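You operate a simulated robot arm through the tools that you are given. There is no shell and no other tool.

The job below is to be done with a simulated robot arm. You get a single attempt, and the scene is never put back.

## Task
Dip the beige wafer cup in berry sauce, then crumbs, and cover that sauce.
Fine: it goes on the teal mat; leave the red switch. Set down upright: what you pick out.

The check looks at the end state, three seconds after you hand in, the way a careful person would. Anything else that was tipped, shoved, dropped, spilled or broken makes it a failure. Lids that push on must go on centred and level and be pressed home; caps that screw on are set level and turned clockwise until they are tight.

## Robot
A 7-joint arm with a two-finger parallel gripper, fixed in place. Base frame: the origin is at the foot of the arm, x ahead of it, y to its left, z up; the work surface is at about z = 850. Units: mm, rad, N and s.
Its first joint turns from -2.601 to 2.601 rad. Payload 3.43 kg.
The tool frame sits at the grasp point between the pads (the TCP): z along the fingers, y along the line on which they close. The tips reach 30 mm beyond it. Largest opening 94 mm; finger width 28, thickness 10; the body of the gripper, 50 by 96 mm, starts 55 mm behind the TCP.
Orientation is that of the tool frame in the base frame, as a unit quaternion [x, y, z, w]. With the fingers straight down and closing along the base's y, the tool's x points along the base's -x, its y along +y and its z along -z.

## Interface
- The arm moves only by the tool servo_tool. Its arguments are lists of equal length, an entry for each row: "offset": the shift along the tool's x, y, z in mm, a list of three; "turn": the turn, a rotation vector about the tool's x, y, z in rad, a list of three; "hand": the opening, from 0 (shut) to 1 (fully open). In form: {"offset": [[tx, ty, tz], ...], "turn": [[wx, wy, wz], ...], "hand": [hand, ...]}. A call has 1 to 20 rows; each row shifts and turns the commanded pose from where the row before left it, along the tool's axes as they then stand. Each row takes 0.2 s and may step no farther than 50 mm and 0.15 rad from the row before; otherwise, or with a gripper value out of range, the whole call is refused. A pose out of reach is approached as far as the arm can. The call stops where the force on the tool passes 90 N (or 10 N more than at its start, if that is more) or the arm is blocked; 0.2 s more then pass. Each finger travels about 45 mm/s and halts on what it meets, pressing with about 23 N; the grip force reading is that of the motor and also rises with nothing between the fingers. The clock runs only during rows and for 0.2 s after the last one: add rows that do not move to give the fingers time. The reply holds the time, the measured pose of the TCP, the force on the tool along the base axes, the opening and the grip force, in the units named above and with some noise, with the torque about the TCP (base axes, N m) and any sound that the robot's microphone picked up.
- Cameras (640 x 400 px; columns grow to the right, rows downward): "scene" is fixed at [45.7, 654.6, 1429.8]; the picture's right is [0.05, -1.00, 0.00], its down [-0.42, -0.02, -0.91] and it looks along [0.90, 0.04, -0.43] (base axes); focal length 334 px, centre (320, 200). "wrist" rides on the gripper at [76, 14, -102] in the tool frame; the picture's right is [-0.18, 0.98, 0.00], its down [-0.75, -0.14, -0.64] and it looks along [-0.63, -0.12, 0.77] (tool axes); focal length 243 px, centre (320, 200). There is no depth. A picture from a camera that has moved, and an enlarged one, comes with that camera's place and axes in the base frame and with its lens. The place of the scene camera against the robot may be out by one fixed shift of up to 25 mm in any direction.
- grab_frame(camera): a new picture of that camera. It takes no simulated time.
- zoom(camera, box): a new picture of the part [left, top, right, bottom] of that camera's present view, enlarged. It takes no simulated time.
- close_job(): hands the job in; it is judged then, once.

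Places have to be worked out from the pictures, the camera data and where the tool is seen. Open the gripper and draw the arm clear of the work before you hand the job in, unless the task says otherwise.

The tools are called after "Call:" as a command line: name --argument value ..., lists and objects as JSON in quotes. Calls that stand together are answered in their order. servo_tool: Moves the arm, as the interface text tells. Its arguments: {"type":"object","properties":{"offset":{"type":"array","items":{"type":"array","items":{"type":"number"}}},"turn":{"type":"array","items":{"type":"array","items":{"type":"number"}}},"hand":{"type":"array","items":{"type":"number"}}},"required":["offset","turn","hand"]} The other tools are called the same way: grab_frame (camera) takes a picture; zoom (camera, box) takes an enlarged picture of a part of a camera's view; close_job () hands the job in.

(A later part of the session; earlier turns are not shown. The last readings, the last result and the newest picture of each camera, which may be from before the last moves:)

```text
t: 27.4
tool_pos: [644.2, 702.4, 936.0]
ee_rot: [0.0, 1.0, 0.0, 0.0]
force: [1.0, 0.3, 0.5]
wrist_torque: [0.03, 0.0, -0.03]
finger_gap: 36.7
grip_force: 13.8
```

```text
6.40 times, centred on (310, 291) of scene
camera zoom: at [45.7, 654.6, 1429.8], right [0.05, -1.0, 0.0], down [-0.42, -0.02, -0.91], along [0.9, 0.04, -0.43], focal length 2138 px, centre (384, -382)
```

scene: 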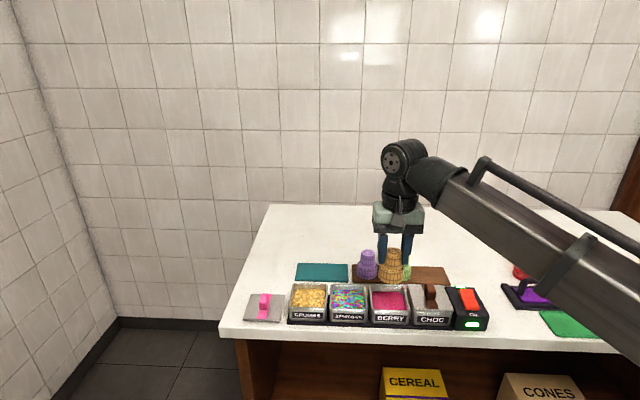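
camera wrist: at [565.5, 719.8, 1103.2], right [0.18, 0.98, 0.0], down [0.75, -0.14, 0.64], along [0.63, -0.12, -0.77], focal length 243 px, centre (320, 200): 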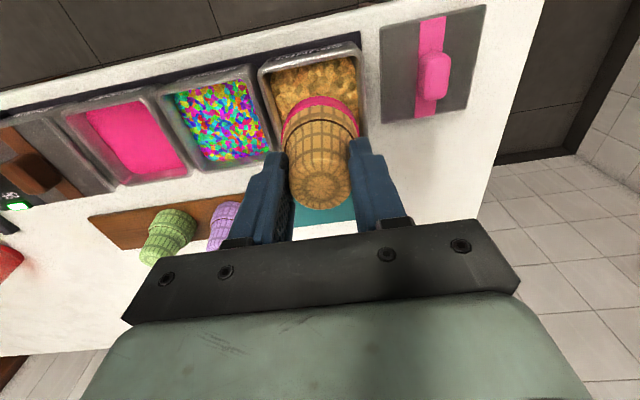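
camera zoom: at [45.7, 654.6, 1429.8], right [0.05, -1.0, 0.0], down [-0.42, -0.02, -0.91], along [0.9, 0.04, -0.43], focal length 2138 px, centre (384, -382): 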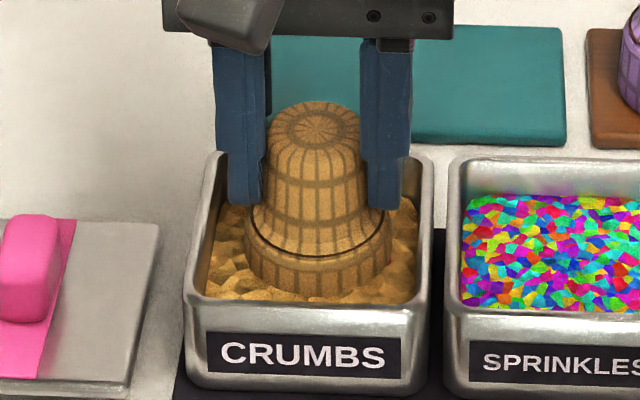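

The band is now fully in the crumbs. I'll lift slowly and inspect the coating.

Call:
servo_tool --offset '[[0, 0, -4], [0, 0, -6], [0, 0, -8], [0, 0, -10], [0, 0, 0], [0, 0, 0], [0, 0, 0], [0, 0, 0], [0, 0, 0]]' --turn '[[0, 0, 0], [0, 0, 0], [0, 0, 0], [0, 0, 0], [0, 0, 0], [0, 0, 0], [0, 0, 0], [0, 0, 0], [0, 0, 0]]' --hand '[0.36, 0.36, 0.36, 0.36, 0.36, 0.36, 0.36, 0.36, 0.36]'

Call:
zoom --camera "scene" --box '[260, 255, 360, 317]'

Call:
zoom --camera "wrist" --box '[220, 0, 460, 150]'

```text
t: 29.4
tool_pos: [644.2, 700.6, 965.1]
ee_rot: [0.0, 1.0, 0.0, 0.001]
force: [-0.5, -0.1, -1.0]
wrist_torque: [0.01, 0.0, 0.01]
finger_gap: 36.5
grip_force: 13.9
```

```text
6.40 times, centred on (310, 286) of scene
camera zoom: at [45.7, 654.6, 1429.8], right [0.05, -1.0, 0.0], down [-0.42, -0.02, -0.91], along [0.9, 0.04, -0.43], focal length 2138 px, centre (384, -350)
```

zoom: 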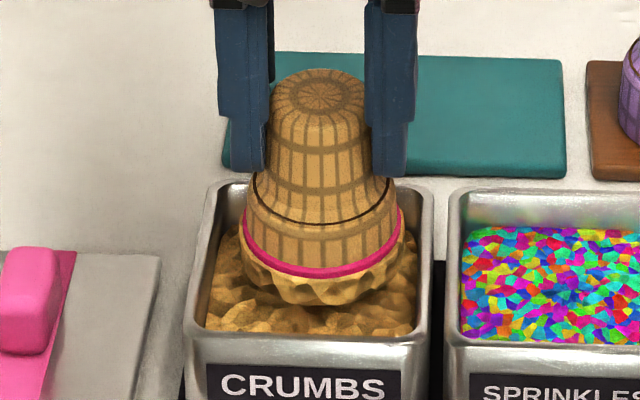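

```text
2.67 times, centred on (340, 75) of wrist
camera zoom: at [567.9, 714.9, 1066.2], right [0.18, 0.98, 0.0], down [0.75, -0.14, 0.64], along [0.63, -0.12, -0.77], focal length 647 px, centre (267, 533)
```

zoom: 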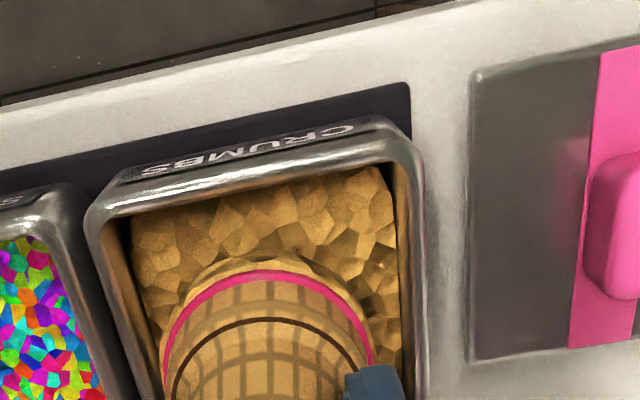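

The cup now carries a berry band with crumbs on it. Next I'll raise it and carry it over the teal mat (centre ≈ (779, 680)).

Call:
servo_tool --offset '[[0, 0, -20], [0, 0, -20], [-34, -5, 0], [-34, -5, 0], [-34, -5, 0], [-33, -5, 0], [0, 0, 0], [0, 0, 0]]' --turn '[[0, 0, 0], [0, 0, 0], [0, 0, 0], [0, 0, 0], [0, 0, 0], [0, 0, 0], [0, 0, 0], [0, 0, 0]]' --hand '[0.36, 0.36, 0.36, 0.36, 0.36, 0.36, 0.36, 0.36]'

Call:
grab_frame --camera "wrist"

Call:
zoom --camera "scene" --box '[260, 220, 380, 295]'

```text
t: 31.2
tool_pos: [781.0, 682.2, 1001.2]
ee_rot: [0.0, 1.0, 0.0, -0.001]
force: [-0.4, -0.2, 0.7]
wrist_torque: [0.0, -0.03, -0.01]
finger_gap: 36.2
grip_force: 13.4
```

```text
taken
camera wrist: at [705.0, 696.0, 1104.3], right [0.18, 0.98, 0.0], down [0.75, -0.14, 0.64], along [0.63, -0.12, -0.77], focal length 243 px, centre (320, 200)
```

wrist: 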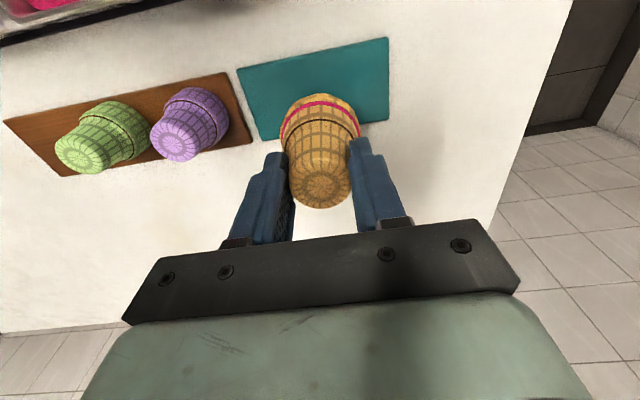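

```text
5.33 times, centred on (320, 258) of scene
camera zoom: at [45.7, 654.6, 1429.8], right [0.05, -1.0, 0.0], down [-0.42, -0.02, -0.91], along [0.9, 0.04, -0.43], focal length 1782 px, centre (320, -107)
```

zoom: 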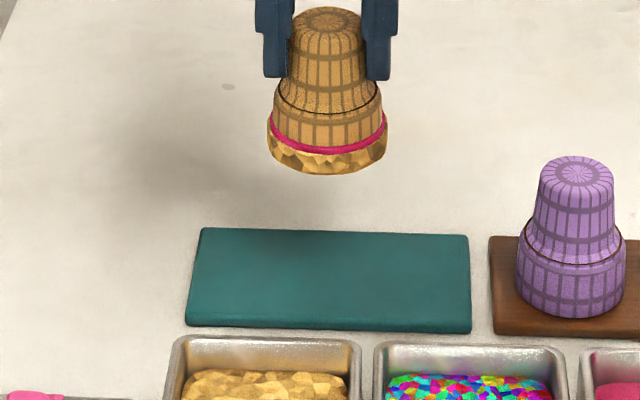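

Above the mat's centre. Lowering to a few millimetres above it.

Call:
servo_tool --offset '[[1, -1, 25], [0, 0, 25], [0, 0, 20], [0, 0, 5], [0, 0, 0]]' --turn '[[0, 0, 0], [0, 0, 0], [0, 0, 0], [0, 0, 0], [0, 0, 0]]' --hand '[0.36, 0.36, 0.36, 0.36, 0.36]'

Call:
zoom --camera "scene" --box '[270, 235, 370, 297]'

```text
t: 32.4
tool_pos: [780.0, 682.1, 926.7]
ee_rot: [0.0, 1.0, 0.0, 0.0]
force: [0.6, 0.2, 0.6]
wrist_torque: [-0.01, 0.03, -0.03]
finger_gap: 36.5
grip_force: 14.3
```

```text
6.40 times, centred on (320, 266) of scene
camera zoom: at [45.7, 654.6, 1429.8], right [0.05, -1.0, 0.0], down [-0.42, -0.02, -0.91], along [0.9, 0.04, -0.43], focal length 2138 px, centre (320, -222)
```

zoom: 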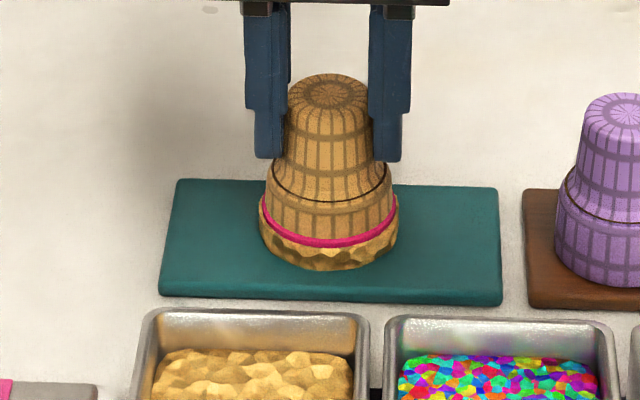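

Just above the mat with no contact yet. Lowering in 1 mm rows and watching for an upward force.

Call:
servo_tool --offset '[[0, 0, 1], [0, 0, 1], [0, 0, 1], [0, 0, 0]]' --turn '[[0, 0, 0], [0, 0, 0], [0, 0, 0], [0, 0, 0]]' --hand '[0.36, 0.36, 0.36, 0.36]'

Call:
servo_tool --offset '[[0, 0, 1], [0, 0, 1], [0, 0, 0]]' --turn '[[0, 0, 0], [0, 0, 0], [0, 0, 0]]' --hand '[0.36, 0.36, 0.36]'

```text
t: 33.4
tool_pos: [778.1, 680.8, 925.2]
ee_rot: [0.0, 1.0, 0.001, 0.001]
force: [3.9, 3.2, 15.8]
wrist_torque: [0.15, -0.16, -0.05]
finger_gap: 36.7
grip_force: 13.4
```

```text
t: 34.2
tool_pos: [777.2, 680.3, 924.2]
ee_rot: [0.0, 1.0, 0.0, 0.0]
force: [-0.5, 2.7, 16.4]
wrist_torque: [0.06, 0.07, -0.02]
finger_gap: 36.8
grip_force: 13.9
```

The cup touched the mat at TCP z≈925 (16 N upward). I'll ease the push back slightly before opening.

Call:
servo_tool --offset '[[0, 0, -1], [0, 0, -0.5], [0, 0, 0]]' --turn '[[0, 0, 0], [0, 0, 0], [0, 0, 0]]' --hand '[0.36, 0.36, 0.36]'

Call:
zoom --camera "scene" --box '[270, 235, 370, 297]'

Call:
zoom --camera "wrist" --box '[200, 100, 440, 250]'

```text
t: 35.0
tool_pos: [778.6, 681.0, 923.9]
ee_rot: [0.0, 1.0, 0.0, 0.0]
force: [0.0, 0.0, 0.0]
wrist_torque: [0.0, 0.01, 0.0]
finger_gap: 36.7
grip_force: 14.1
```

```text
6.40 times, centred on (320, 266) of scene
camera zoom: at [45.7, 654.6, 1429.8], right [0.05, -1.0, 0.0], down [-0.42, -0.02, -0.91], along [0.9, 0.04, -0.43], focal length 2138 px, centre (320, -222)
```

zoom: 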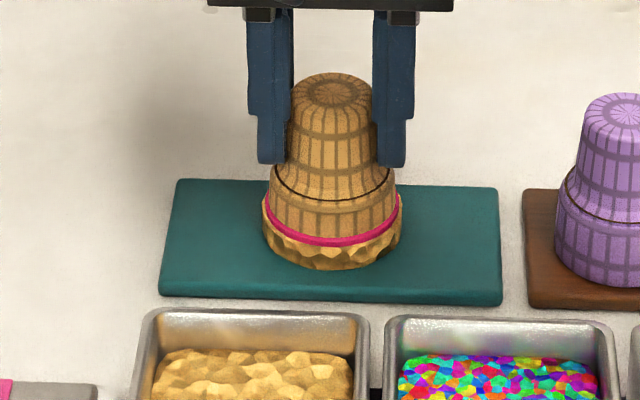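

```text
2.67 times, centred on (320, 175) of wrist
camera zoom: at [702.6, 694.5, 1027.5], right [0.18, 0.98, 0.0], down [0.75, -0.14, 0.64], along [0.63, -0.12, -0.77], focal length 647 px, centre (320, 267)
```

zoom: 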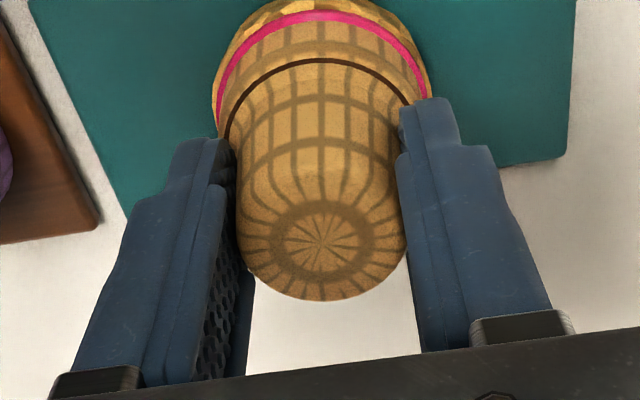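

Force is back to zero and the cup stands upright on the mat. I'll open gently.

Call:
servo_tool --offset '[[0, 0, 0], [0, 0, 0], [0, 0, 0], [0, 0, 0], [0, 0, 0]]' --turn '[[0, 0, 0], [0, 0, 0], [0, 0, 0], [0, 0, 0], [0, 0, 0]]' --hand '[0.39, 0.42, 0.48, 0.55, 0.62]'

Call:
zoom --camera "scene" --box '[270, 235, 370, 297]'

Call:
zoom --camera "wrist" --box '[200, 100, 440, 250]'

```text
t: 36.2
tool_pos: [778.3, 681.0, 925.9]
ee_rot: [0.0, 1.0, 0.0, 0.0]
force: [1.4, -0.3, -0.3]
wrist_torque: [0.01, -0.01, -0.04]
finger_gap: 58.1
grip_force: 0.1
```

```text
6.40 times, centred on (320, 266) of scene
camera zoom: at [45.7, 654.6, 1429.8], right [0.05, -1.0, 0.0], down [-0.42, -0.02, -0.91], along [0.9, 0.04, -0.43], focal length 2138 px, centre (320, -222)
```

zoom: 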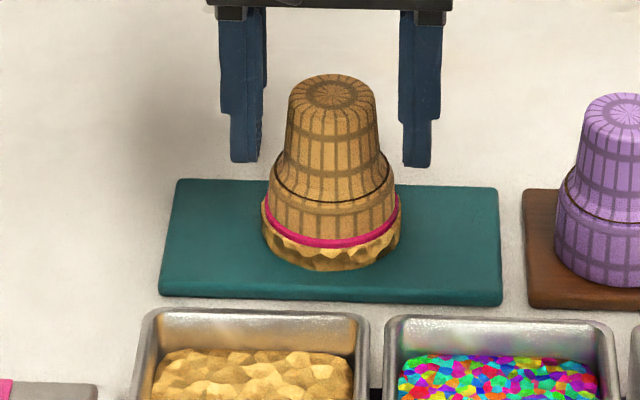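

```text
2.67 times, centred on (320, 175) of wrist
camera zoom: at [702.4, 694.8, 1028.0], right [0.18, 0.98, 0.0], down [0.75, -0.14, 0.64], along [0.63, -0.12, -0.77], focal length 647 px, centre (320, 267)
```

zoom: 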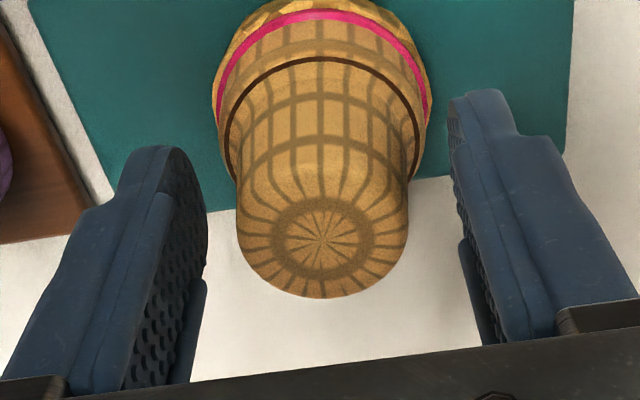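

The cup stands upright, centred on the mat. I'll rise straight up well clear, then go over to the lid to localise it.

Call:
servo_tool --offset '[[0, 0, -20], [0, 0, -40], [0, 0, -45], [36, 33, 0], [36, 33, 0], [36, 32, 0], [34, 32, 0], [0, 0, 0], [0, 0, 0]]' --turn '[[0, 0, 0], [0, 0, 0], [0, 0, 0], [0, 0, 0], [0, 0, 0], [0, 0, 0], [0, 0, 0], [0, 0, 0], [0, 0, 0]]' --hand '[0.62, 0.62, 0.62, 0.62, 0.62, 0.62, 0.62, 0.62, 0.62]'

Call:
grab_frame --camera "wrist"

Call:
grab_frame --camera "scene"

```text
t: 38.2
tool_pos: [633.9, 810.5, 1030.1]
ee_rot: [0.0, 1.0, 0.0, 0.0]
force: [0.2, 0.3, 1.1]
wrist_torque: [0.01, 0.0, 0.0]
finger_gap: 58.4
grip_force: 0.0
```

```text
taken
camera wrist: at [558.3, 825.5, 1132.4], right [0.18, 0.98, 0.0], down [0.75, -0.14, 0.64], along [0.63, -0.12, -0.77], focal length 243 px, centre (320, 200)
```

wrist: 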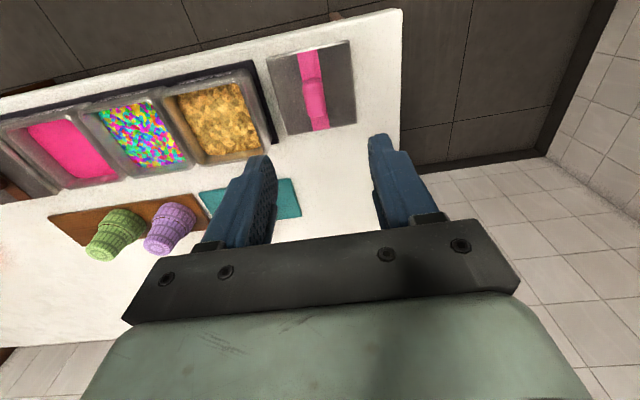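

```text
taken
```

scene: 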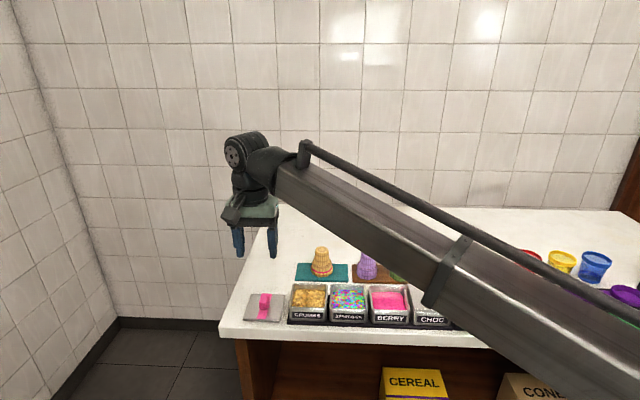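

Call:
zoom --camera "wrist" --box '[240, 30, 400, 130]'

Call:
zoom --camera "scene" --box '[230, 275, 310, 325]'

Call:
zoom --camera "scene" --box '[280, 235, 380, 297]'

```text
4.00 times, centred on (320, 80) of wrist
camera zoom: at [558.3, 825.5, 1132.4], right [0.18, 0.98, 0.0], down [0.75, -0.14, 0.64], along [0.63, -0.12, -0.77], focal length 970 px, centre (320, 680)
```

zoom: 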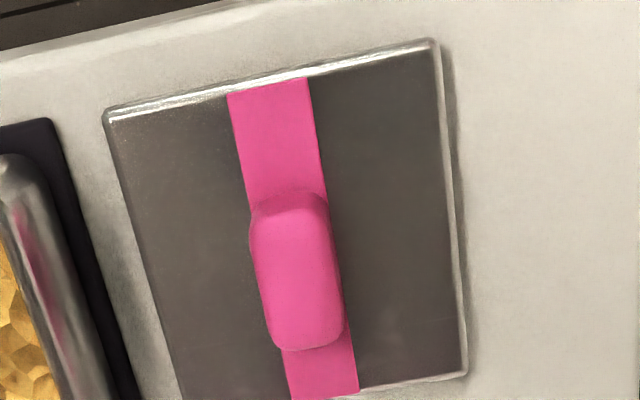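

```text
8.00 times, centred on (270, 300) of scene
camera zoom: at [45.7, 654.6, 1429.8], right [0.05, -1.0, 0.0], down [-0.42, -0.02, -0.91], along [0.9, 0.04, -0.43], focal length 2672 px, centre (720, -600)
```

zoom: 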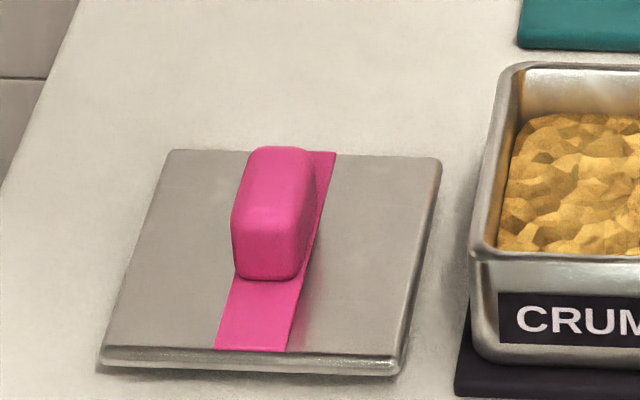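

```text
6.40 times, centred on (330, 266) of scene
camera zoom: at [45.7, 654.6, 1429.8], right [0.05, -1.0, 0.0], down [-0.42, -0.02, -0.91], along [0.9, 0.04, -0.43], focal length 2138 px, centre (256, -222)
```

zoom: 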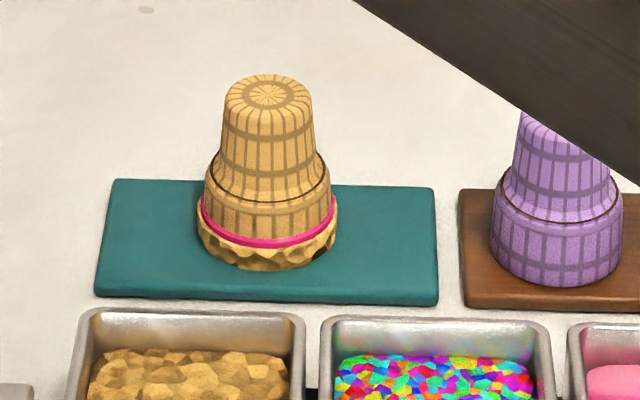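

The lid is at about x 595–679, y 764–847 (centre ≈ (637, 805.5)), with a 20 mm wide handle along x, its top at z≈880. I'll shift over it and descend part-way to check the alignment.

Call:
servo_tool --offset '[[-3.5, -6, 0], [0, 0, 35], [0, 0, 35], [0, 0, 20], [0, 0, 0]]' --turn '[[0, 0, 0], [0, 0, 0], [0, 0, 0], [0, 0, 0], [0, 0, 0]]' --hand '[0.6, 0.55, 0.5, 0.5, 0.5]'

Call:
zoom --camera "wrist" --box '[200, 60, 440, 210]'

Call:
zoom --camera "scene" --box '[210, 250, 330, 325]'

```text
t: 39.4
tool_pos: [639.2, 805.9, 939.1]
ee_rot: [0.0, 1.0, 0.0, 0.0]
force: [0.7, -0.4, 0.2]
wrist_torque: [-0.02, -0.01, 0.0]
finger_gap: 46.9
grip_force: 0.1
```

```text
2.67 times, centred on (320, 135) of wrist
camera zoom: at [563.0, 820.0, 1041.6], right [0.18, 0.98, 0.0], down [0.75, -0.14, 0.64], along [0.63, -0.12, -0.77], focal length 647 px, centre (320, 373)
```

zoom: 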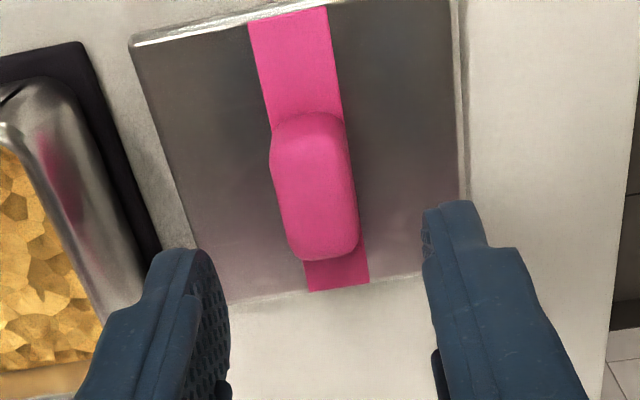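

```text
5.33 times, centred on (270, 288) of scene
camera zoom: at [45.7, 654.6, 1429.8], right [0.05, -1.0, 0.0], down [-0.42, -0.02, -0.91], along [0.9, 0.04, -0.43], focal length 1782 px, centre (587, -267)
```

zoom: 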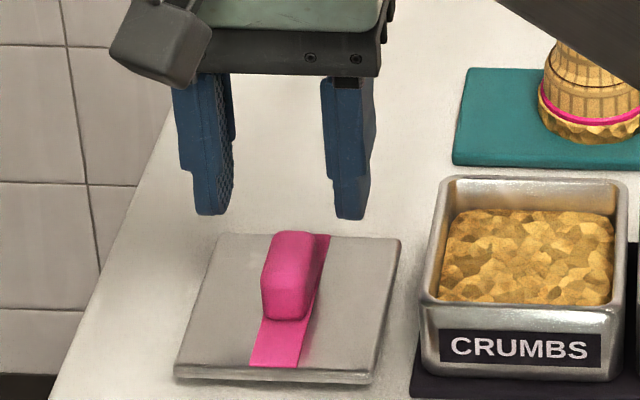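

The TCP is aligned with the handle (about 1 mm to correct in y). Descending to grip depth.

Call:
servo_tool --offset '[[0, -1, 20], [0, 0, 20], [0, 0, 8], [0, 0, 0]]' --turn '[[0, 0, 0], [0, 0, 0], [0, 0, 0], [0, 0, 0]]' --hand '[0.5, 0.5, 0.5, 0.5]'

Call:
zoom --camera "wrist" --box '[200, 60, 440, 210]'

Call:
zoom --camera "scene" --box '[225, 265, 305, 315]'

```text
t: 40.4
tool_pos: [639.7, 804.0, 893.0]
ee_rot: [0.0, 1.0, -0.001, -0.001]
force: [0.9, 0.2, -0.2]
wrist_torque: [-0.01, 0.0, -0.01]
finger_gap: 46.8
grip_force: 0.0
```

```text
2.67 times, centred on (320, 135) of wrist
camera zoom: at [563.6, 818.7, 995.7], right [0.18, 0.98, 0.0], down [0.75, -0.14, 0.64], along [0.63, -0.12, -0.77], focal length 647 px, centre (320, 373)
```

zoom: 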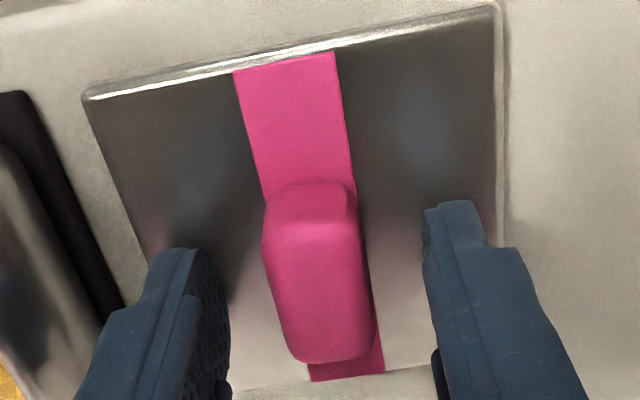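

```text
8.00 times, centred on (265, 290) of scene
camera zoom: at [45.7, 654.6, 1429.8], right [0.05, -1.0, 0.0], down [-0.42, -0.02, -0.91], along [0.9, 0.04, -0.43], focal length 2672 px, centre (760, -520)
```

zoom: 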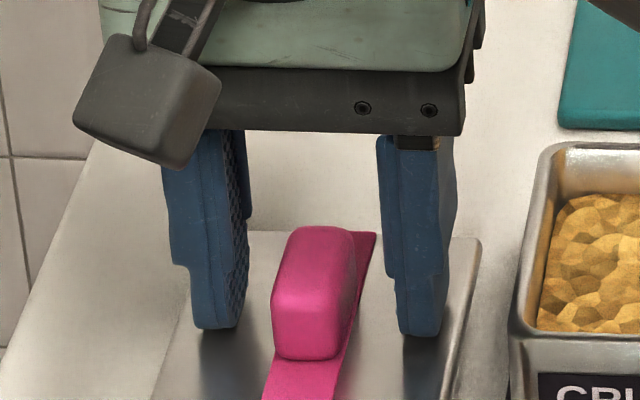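

Fingers straddle the handle with tips just above the lid plate. I'll go down 1.5 mm more and close on the handle.

Call:
servo_tool --offset '[[0, 0, 1.5], [0, 0, 0], [0, 0, 0], [0, 0, 0], [0, 0, 0], [0, 0, 0]]' --turn '[[0, 0, 0], [0, 0, 0], [0, 0, 0], [0, 0, 0], [0, 0, 0], [0, 0, 0]]' --hand '[0.4, 0.3, 0.22, 0.16, 0.12, 0.12]'

Call:
zoom --camera "wrist" --box '[200, 60, 440, 210]'

Call:
zoom --camera "scene" --box '[225, 265, 305, 315]'

```text
t: 41.8
tool_pos: [638.6, 806.0, 892.5]
ee_rot: [0.0, 1.0, 0.002, 0.0]
force: [2.5, 7.9, 28.1]
wrist_torque: [0.02, -0.01, -0.06]
finger_gap: 24.3
grip_force: 11.2
```

```text
2.67 times, centred on (320, 135) of wrist
camera zoom: at [563.2, 818.5, 995.1], right [0.18, 0.98, 0.0], down [0.75, -0.14, 0.64], along [0.63, -0.12, -0.77], focal length 647 px, centre (320, 373)
```

zoom: 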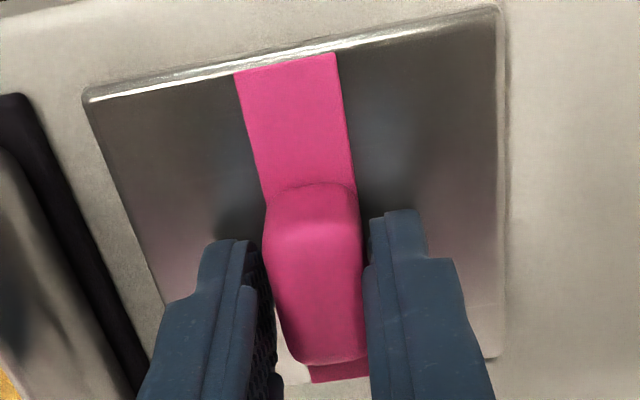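

```text
8.00 times, centred on (265, 290) of scene
camera zoom: at [45.7, 654.6, 1429.8], right [0.05, -1.0, 0.0], down [-0.42, -0.02, -0.91], along [0.9, 0.04, -0.43], focal length 2672 px, centre (760, -520)
```

zoom: 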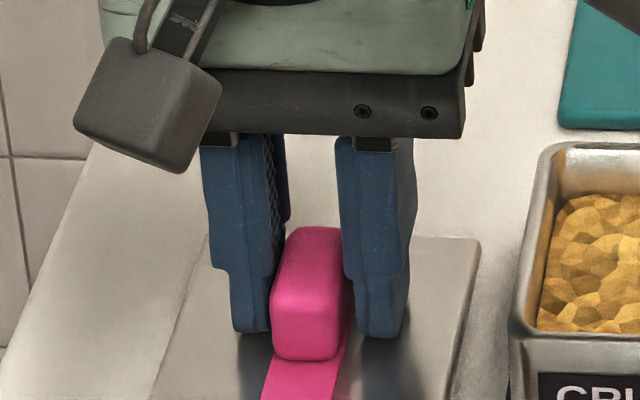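

The fingertips are pressing on the lid plate (28 N up), so the plate top is at z≈862. I'll ease up 2 mm while keeping the grip closing.

Call:
servo_tool --offset '[[0, 0, -1], [0, 0, -1], [0, 0, 0], [0, 0, 0]]' --turn '[[0, 0, 0], [0, 0, 0], [0, 0, 0], [0, 0, 0]]' --hand '[0.2, 0.15, 0.12, 0.12]'

Call:
zoom --camera "wrist" --box '[200, 60, 440, 210]'

```text
t: 42.8
tool_pos: [638.5, 803.0, 893.5]
ee_rot: [0.0, 1.0, 0.001, 0.0]
force: [-1.3, 3.6, 14.5]
wrist_torque: [0.1, 0.04, 0.02]
finger_gap: 21.8
grip_force: 9.2
```

```text
2.67 times, centred on (320, 135) of wrist
camera zoom: at [563.1, 817.2, 995.3], right [0.18, 0.98, 0.0], down [0.75, -0.14, 0.64], along [0.63, -0.12, -0.77], focal length 647 px, centre (320, 373)
```

zoom: 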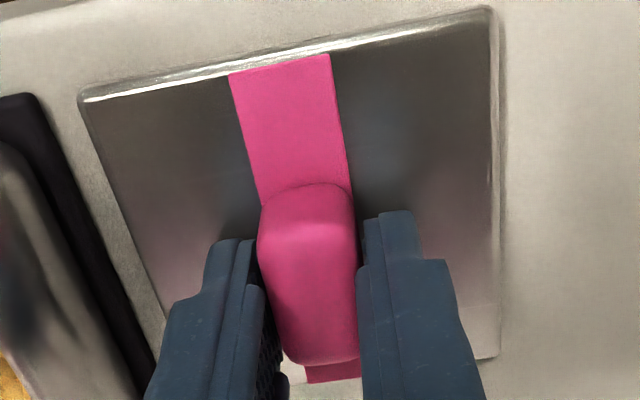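

Still 14.5 N up; easing up another 1.5 mm and letting the grip settle.

Call:
servo_tool --offset '[[0, 0, -0.8], [0, 0, -0.7], [0, 0, 0], [0, 0, 0], [0, 0, 0]]' --turn '[[0, 0, 0], [0, 0, 0], [0, 0, 0], [0, 0, 0], [0, 0, 0]]' --hand '[0.14, 0.12, 0.1, 0.1, 0.1]'

Call:
zoom --camera "wrist" --box '[200, 60, 440, 210]'

```text
t: 44.0
tool_pos: [639.8, 803.2, 894.1]
ee_rot: [0.0, 1.0, 0.0, 0.0]
force: [0.7, -0.8, 1.2]
wrist_torque: [-0.06, -0.01, -0.04]
finger_gap: 19.0
grip_force: 22.6
```

```text
2.67 times, centred on (320, 135) of wrist
camera zoom: at [563.4, 817.3, 996.3], right [0.18, 0.98, 0.0], down [0.75, -0.14, 0.64], along [0.63, -0.12, -0.77], focal length 647 px, centre (320, 373)
```

zoom: 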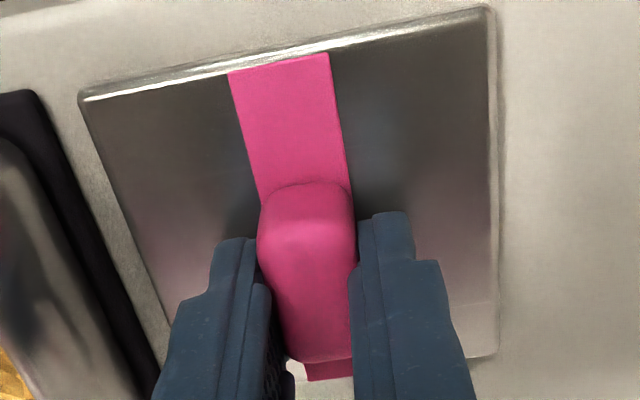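

The handle is firmly gripped (22.6 N, gap 19 mm) with no residual force. The lid centre is about 2–3 mm toward −x of the TCP. Lifting it straight up.

Call:
servo_tool --offset '[[0, 0, -5], [0, 0, -15], [0, 0, -30], [0, 0, -30], [0, 0, -25], [0, 0, 0], [0, 0, 0]]' --turn '[[0, 0, 0], [0, 0, 0], [0, 0, 0], [0, 0, 0], [0, 0, 0], [0, 0, 0], [0, 0, 0]]' --hand '[0.1, 0.1, 0.1, 0.1, 0.1, 0.1, 0.1]'

Call:
grab_frame --camera "wrist"

Call:
zoom --camera "scene" --box '[200, 225, 320, 300]'

```text
t: 45.6
tool_pos: [640.9, 803.5, 998.9]
ee_rot: [0.001, 1.0, 0.0, -0.001]
force: [0.0, -0.3, -0.7]
wrist_torque: [-0.01, 0.01, -0.04]
finger_gap: 19.0
grip_force: 23.1
```

```text
taken
camera wrist: at [564.7, 817.4, 1102.1], right [0.18, 0.98, 0.0], down [0.75, -0.14, 0.64], along [0.63, -0.12, -0.77], focal length 243 px, centre (320, 200)
```

wrist: 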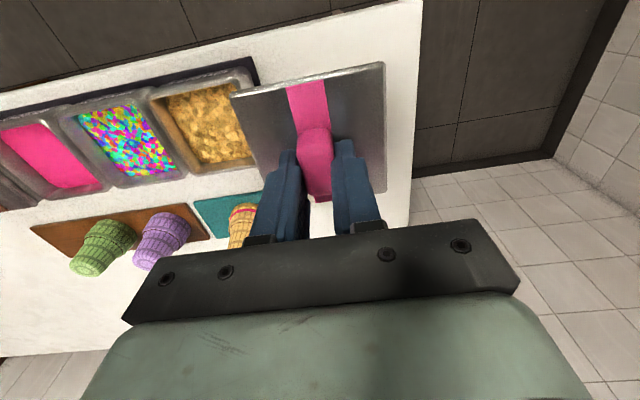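

```text
5.33 times, centred on (260, 262) of scene
camera zoom: at [45.7, 654.6, 1429.8], right [0.05, -1.0, 0.0], down [-0.42, -0.02, -0.91], along [0.9, 0.04, -0.43], focal length 1782 px, centre (640, -133)
```

zoom: 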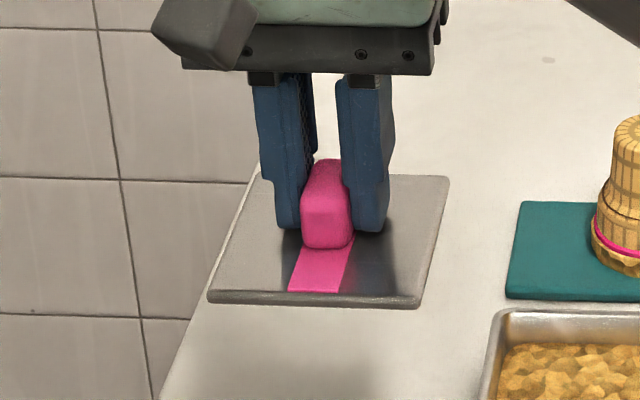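

The lid is level and secure. Carrying it at this height along −y to above the berry tub.

Call:
servo_tool --offset '[[0, -46, 0], [-1, -46, 0], [-1, -46, 0], [-1, -46, 0], [-1, -46, 0], [0, -47, 0], [0, 0, 0], [0, 0, 0]]' --turn '[[0, 0, 0], [0, 0, 0], [0, 0, 0], [0, 0, 0], [0, 0, 0], [0, 0, 0], [0, 0, 0], [0, 0, 0]]' --hand '[0.1, 0.1, 0.1, 0.1, 0.1, 0.1, 0.1, 0.1]'

Call:
zoom --camera "wrist" --box '[220, 20, 420, 145]'

Call:
zoom --camera "scene" --box '[340, 250, 460, 325]'

```text
t: 47.4
tool_pos: [646.7, 525.9, 1000.8]
ee_rot: [-0.001, 1.0, -0.001, 0.0]
force: [0.7, -0.2, -1.2]
wrist_torque: [0.01, 0.01, -0.02]
finger_gap: 19.1
grip_force: 23.2
```

```text
3.20 times, centred on (320, 82) of wrist
camera zoom: at [570.0, 539.4, 1102.9], right [0.18, 0.98, 0.0], down [0.75, -0.14, 0.64], along [0.63, -0.12, -0.77], focal length 776 px, centre (320, 576)
```

zoom: 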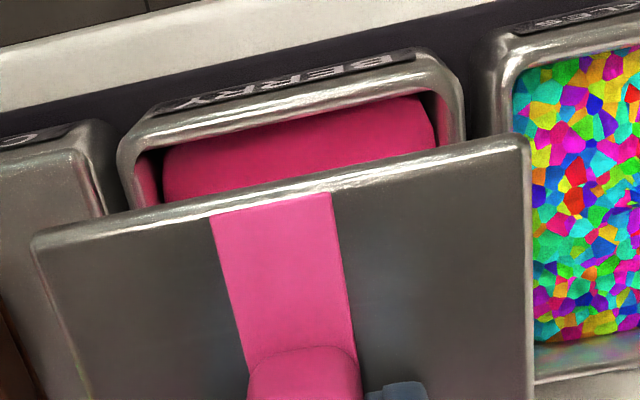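

```text
5.33 times, centred on (400, 288) of scene
camera zoom: at [45.7, 654.6, 1429.8], right [0.05, -1.0, 0.0], down [-0.42, -0.02, -0.91], along [0.9, 0.04, -0.43], focal length 1782 px, centre (-107, -267)
```

zoom: 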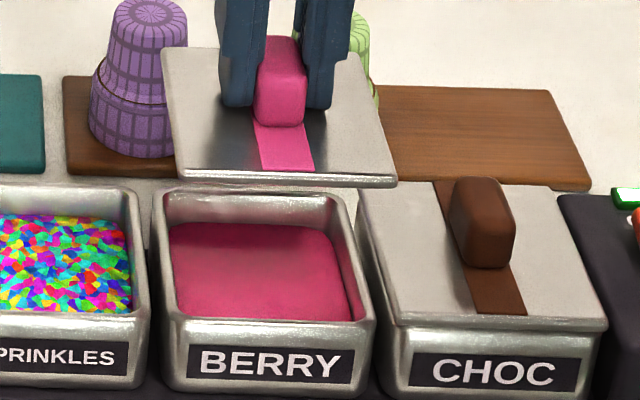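

Hovering above berry. I'll zoom closer on the tub's front rim and the lid edge for fine alignment.

Call:
zoom --camera "wrist" --box '[250, 25, 370, 100]'

Call:
zoom --camera "scene" --box '[360, 270, 460, 332]'

```text
5.33 times, centred on (310, 62) of wrist
camera zoom: at [570.0, 539.4, 1102.9], right [0.18, 0.98, 0.0], down [0.75, -0.14, 0.64], along [0.63, -0.12, -0.77], focal length 1294 px, centre (373, 933)
```

zoom: 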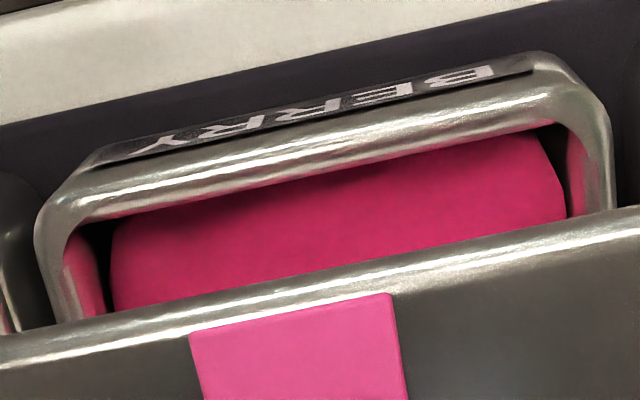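

```text
6.40 times, centred on (410, 301) of scene
camera zoom: at [45.7, 654.6, 1429.8], right [0.05, -1.0, 0.0], down [-0.42, -0.02, -0.91], along [0.9, 0.04, -0.43], focal length 2138 px, centre (-256, -446)
```

zoom: 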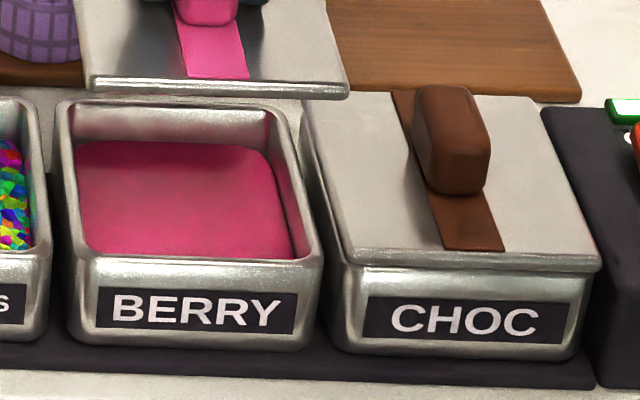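

The lid is within about 1 mm in y, but the tub's back edge is hidden so x is less certain. I'll step sideways in +y by 105 mm to view the whole berry tub unobstructed by the lid.

Call:
servo_tool --offset '[[0, 35, 0], [0, 35, 0], [0, 35, 0], [0, 0, 0], [0, 0, 0]]' --turn '[[0, 0, 0], [0, 0, 0], [0, 0, 0], [0, 0, 0], [0, 0, 0]]' --hand '[0.1, 0.1, 0.1, 0.1, 0.1]'

Call:
zoom --camera "wrist" --box '[80, 40, 240, 140]'

Call:
zoom --camera "wrist" --box '[120, 60, 240, 135]'

```text
t: 48.6
tool_pos: [642.9, 632.0, 998.6]
ee_rot: [0.0, 1.0, 0.0, 0.0]
force: [0.7, 0.1, -0.7]
wrist_torque: [0.02, 0.0, 0.0]
finger_gap: 19.2
grip_force: 22.9
```

```text
4.00 times, centred on (160, 90) of wrist
camera zoom: at [567.6, 646.9, 1101.4], right [0.18, 0.98, 0.0], down [0.75, -0.14, 0.64], along [0.63, -0.12, -0.77], focal length 970 px, centre (960, 640)
```

zoom: 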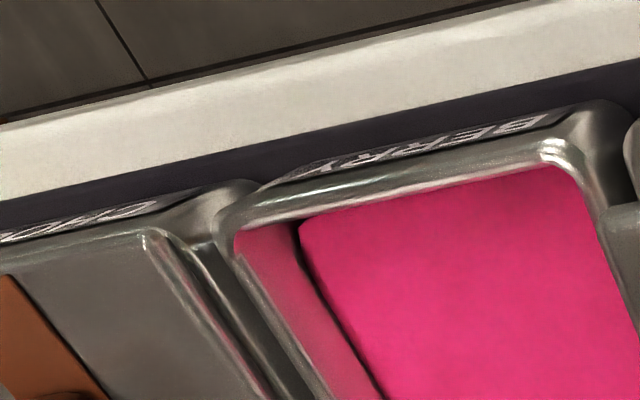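

```text
5.33 times, centred on (180, 98) of wrist
camera zoom: at [567.6, 646.9, 1101.4], right [0.18, 0.98, 0.0], down [0.75, -0.14, 0.64], along [0.63, -0.12, -0.77], focal length 1294 px, centre (1067, 747)
```

zoom: 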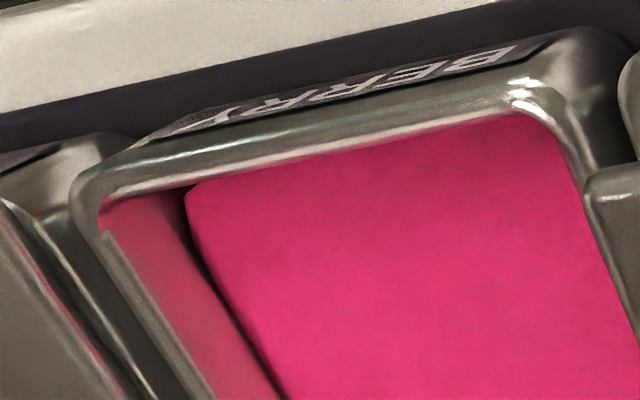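

Need a slightly larger crop to include the tub's back edge.

Call:
zoom --camera "wrist" --box '[60, 60, 252, 180]'

Call:
grab_frame --camera "wrist"

```text
3.33 times, centred on (156, 120) of wrist
camera zoom: at [567.6, 646.9, 1101.4], right [0.18, 0.98, 0.0], down [0.75, -0.14, 0.64], along [0.63, -0.12, -0.77], focal length 809 px, centre (867, 467)
```

zoom: 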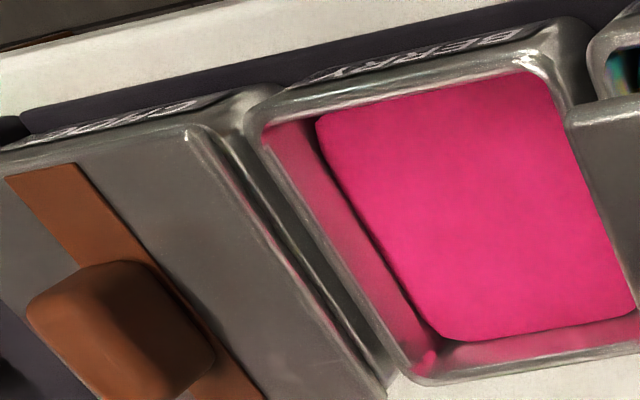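

```text
taken
camera wrist: at [567.6, 646.9, 1101.4], right [0.18, 0.98, 0.0], down [0.75, -0.14, 0.64], along [0.63, -0.12, -0.77], focal length 243 px, centre (320, 200)
```

wrist: 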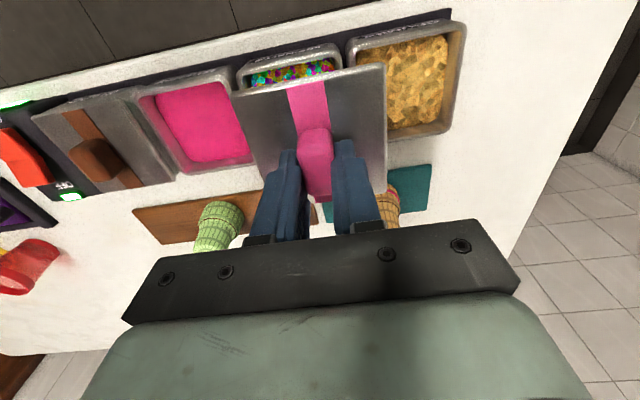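

The berry tub spans about x 599.5–687.7 (centre ≈ 643.5) and y centre ≈ 524.5; the choc lid on its tub shows the same centre x. I'll return with the lid to the matching position and let the arm settle before checking.

Call:
servo_tool --offset '[[-2.5, -27, 0], [0, -27, 0], [0, -27, 0], [0, -26.5, 0], [0, 0, 0], [0, 0, 0], [0, 0, 0], [0, 0, 0], [0, 0, 0], [0, 0, 0]]' --turn '[[0, 0, 0], [0, 0, 0], [0, 0, 0], [0, 0, 0], [0, 0, 0], [0, 0, 0], [0, 0, 0], [0, 0, 0], [0, 0, 0], [0, 0, 0]]' --hand '[0.1, 0.1, 0.1, 0.1, 0.1, 0.1, 0.1, 0.1, 0.1, 0.1]'

Call:
servo_tool --offset '[[0, 0, 20], [0, 0, 20], [0, 0, 10], [0, 0, 0], [0, 0, 0], [0, 0, 0], [0, 0, 0]]' --turn '[[0, 0, 0], [0, 0, 0], [0, 0, 0], [0, 0, 0], [0, 0, 0], [0, 0, 0], [0, 0, 0]]' --hand '[0.1, 0.1, 0.1, 0.1, 0.1, 0.1, 0.1]'

Call:
zoom --camera "wrist" --box '[220, 20, 420, 145]'

Call:
zoom --camera "scene" --box '[340, 260, 460, 335]'

```text
t: 50.8
tool_pos: [645.3, 527.3, 998.9]
ee_rot: [0.0, 1.0, 0.0, 0.0]
force: [-1.1, 0.2, -0.5]
wrist_torque: [0.03, -0.01, 0.0]
finger_gap: 19.3
grip_force: 23.2
```

```text
t: 52.4
tool_pos: [644.3, 524.4, 948.9]
ee_rot: [0.001, 1.0, 0.0, 0.0]
force: [0.3, 0.4, -1.0]
wrist_torque: [-0.01, -0.01, -0.01]
finger_gap: 19.0
grip_force: 23.2
```

```text
3.20 times, centred on (320, 82) of wrist
camera zoom: at [568.6, 539.6, 1051.9], right [0.18, 0.98, 0.0], down [0.75, -0.14, 0.64], along [0.63, -0.12, -0.77], focal length 776 px, centre (320, 576)
```

zoom: 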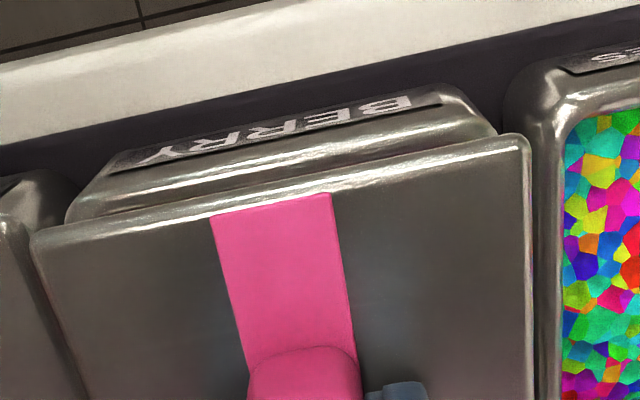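

```text
5.33 times, centred on (400, 298) of scene
camera zoom: at [45.7, 654.6, 1429.8], right [0.05, -1.0, 0.0], down [-0.42, -0.02, -0.91], along [0.9, 0.04, -0.43], focal length 1782 px, centre (-107, -320)
```

zoom: 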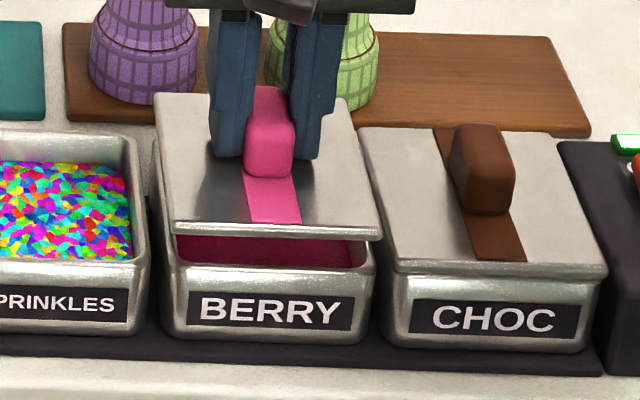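

The lid is nearly aligned; relative to the tub it should move about +1.7 mm in x and −0.6 mm in y. I'll trim and lower to just above the rim.

Call:
servo_tool --offset '[[-1.7, -0.6, 0], [0, 0, 5], [0, 0, 5], [0, 0, 3], [0, 0, 0], [0, 0, 0], [0, 0, 0]]' --turn '[[0, 0, 0], [0, 0, 0], [0, 0, 0], [0, 0, 0], [0, 0, 0], [0, 0, 0], [0, 0, 0]]' --hand '[0.1, 0.1, 0.1, 0.1, 0.1, 0.1, 0.1]'

Call:
zoom --camera "wrist" --box '[220, 20, 420, 145]'

Call:
zoom --camera "scene" --box '[360, 270, 460, 332]'

```text
t: 54.0
tool_pos: [647.2, 524.8, 936.5]
ee_rot: [0.0, 1.0, 0.001, 0.0]
force: [0.5, 0.1, -0.9]
wrist_torque: [0.05, -0.03, -0.05]
finger_gap: 19.0
grip_force: 22.9
```

```text
3.20 times, centred on (320, 82) of wrist
camera zoom: at [571.5, 538.1, 1038.1], right [0.18, 0.98, 0.0], down [0.75, -0.14, 0.64], along [0.63, -0.12, -0.77], focal length 776 px, centre (320, 576)
```

zoom: 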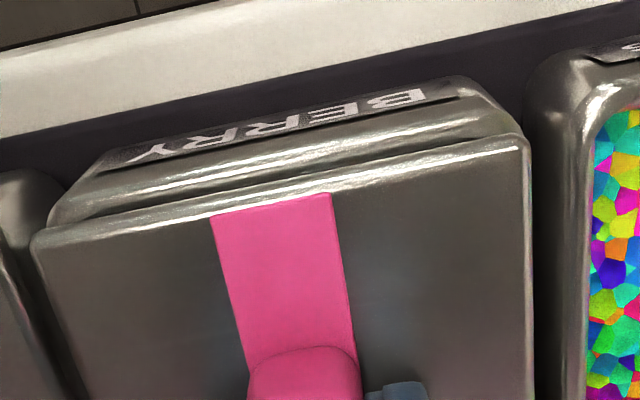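

```text
6.40 times, centred on (410, 301) of scene
camera zoom: at [45.7, 654.6, 1429.8], right [0.05, -1.0, 0.0], down [-0.42, -0.02, -0.91], along [0.9, 0.04, -0.43], focal length 2138 px, centre (-256, -446)
```

zoom: 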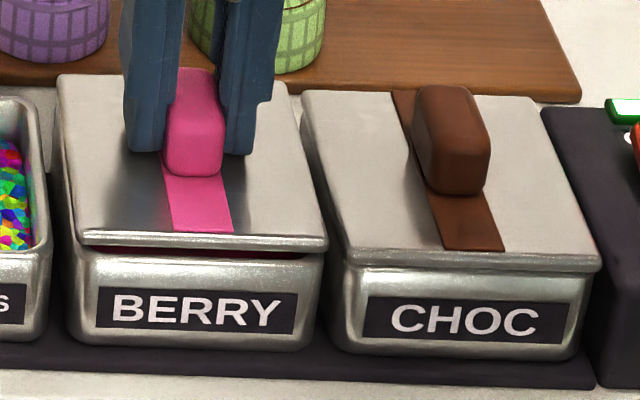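

Lid and tub are now aligned within about 0.5 mm in y and evenly inset in x. Lowering slowly to feel for the rim.

Call:
servo_tool --offset '[[0, 0.3, 1.5], [0, 0, 1.5], [0, 0, 1.5], [0, 0, 1], [0, 0, 0]]' --turn '[[0, 0, 0], [0, 0, 0], [0, 0, 0], [0, 0, 0], [0, 0, 0]]' --hand '[0.1, 0.1, 0.1, 0.1, 0.1]'

Call:
zoom --camera "scene" --box '[360, 270, 460, 332]'

Call:
zoom --camera "wrist" --box '[220, 20, 420, 145]'

```text
t: 55.2
tool_pos: [645.3, 525.0, 933.9]
ee_rot: [-0.001, 1.0, 0.002, 0.0]
force: [-26.0, 10.9, 66.9]
wrist_torque: [0.34, 0.41, -0.16]
finger_gap: 19.3
grip_force: 23.1
heard: snap
```

```text
6.40 times, centred on (410, 301) of scene
camera zoom: at [45.7, 654.6, 1429.8], right [0.05, -1.0, 0.0], down [-0.42, -0.02, -0.91], along [0.9, 0.04, -0.43], focal length 2138 px, centre (-256, -446)
```

zoom: 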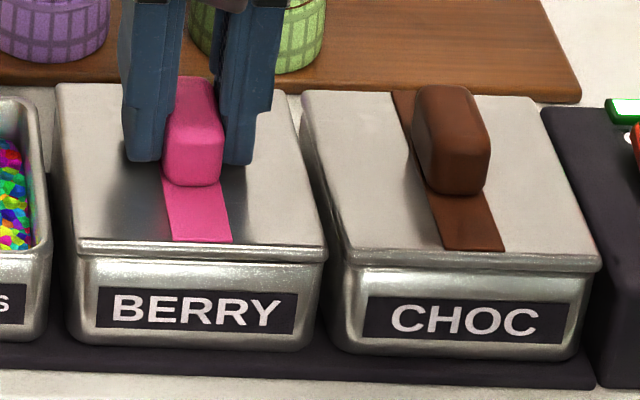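

```text
3.20 times, centred on (320, 82) of wrist
camera zoom: at [568.5, 537.9, 1036.5], right [0.18, 0.98, 0.0], down [0.75, -0.14, 0.64], along [0.63, -0.11, -0.77], focal length 776 px, centre (320, 576)
```

zoom: 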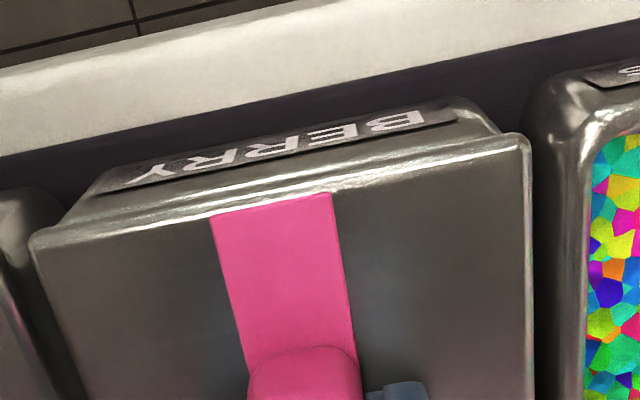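

A snap was heard, with 67 N up and −26 N in x. The lid looks level with the choc lid; zooming on the seam to verify before easing the side load.

Call:
zoom --camera "scene" --box '[364, 278, 416, 310]'

Call:
zoom --camera "scene" --box '[408, 280, 460, 312]'

Call:
zoom --camera "wrist" --box '[220, 40, 400, 100]'

```text
12.31 times, centred on (390, 294) of scene
camera zoom: at [45.7, 654.6, 1429.8], right [0.05, -1.0, 0.0], down [-0.42, -0.02, -0.91], along [0.9, 0.04, -0.43], focal length 4111 px, centre (-542, -957)
```

zoom: 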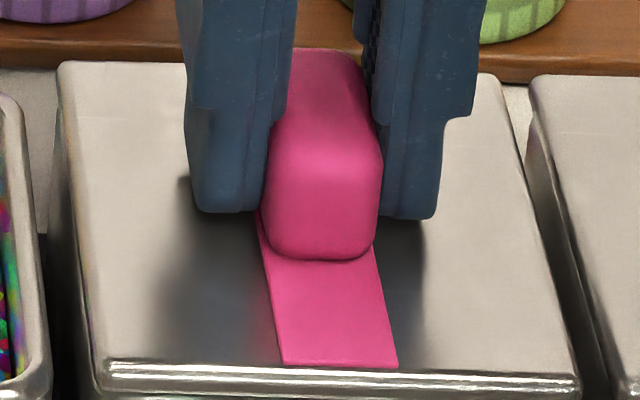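

```text
12.31 times, centred on (434, 296) of scene
camera zoom: at [45.7, 654.6, 1429.8], right [0.05, -1.0, 0.0], down [-0.42, -0.02, -0.91], along [0.9, 0.04, -0.43], focal length 4111 px, centre (-1083, -982)
```

zoom: 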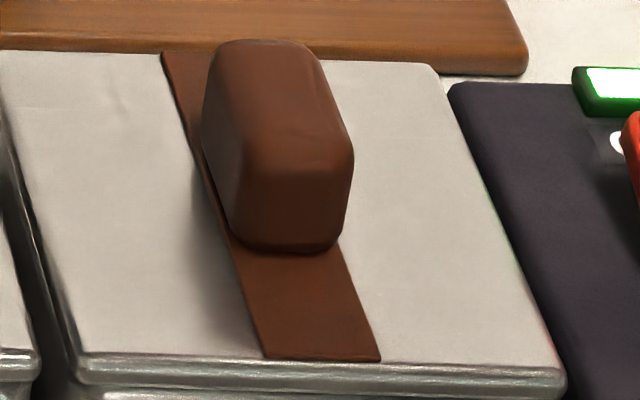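

```text
3.56 times, centred on (310, 70) of wrist
camera zoom: at [568.5, 537.9, 1036.5], right [0.18, 0.98, 0.0], down [0.75, -0.14, 0.64], along [0.63, -0.11, -0.77], focal length 863 px, centre (356, 662)
```

zoom: 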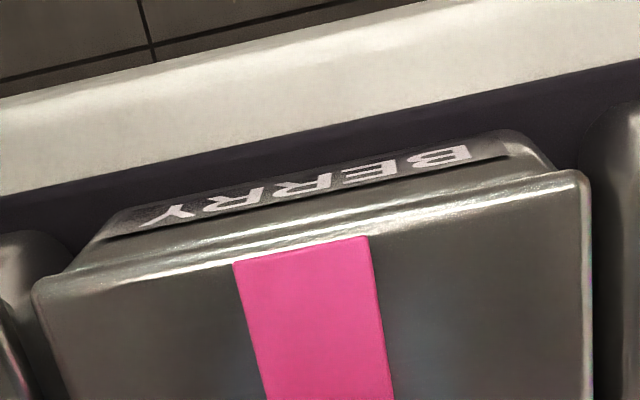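

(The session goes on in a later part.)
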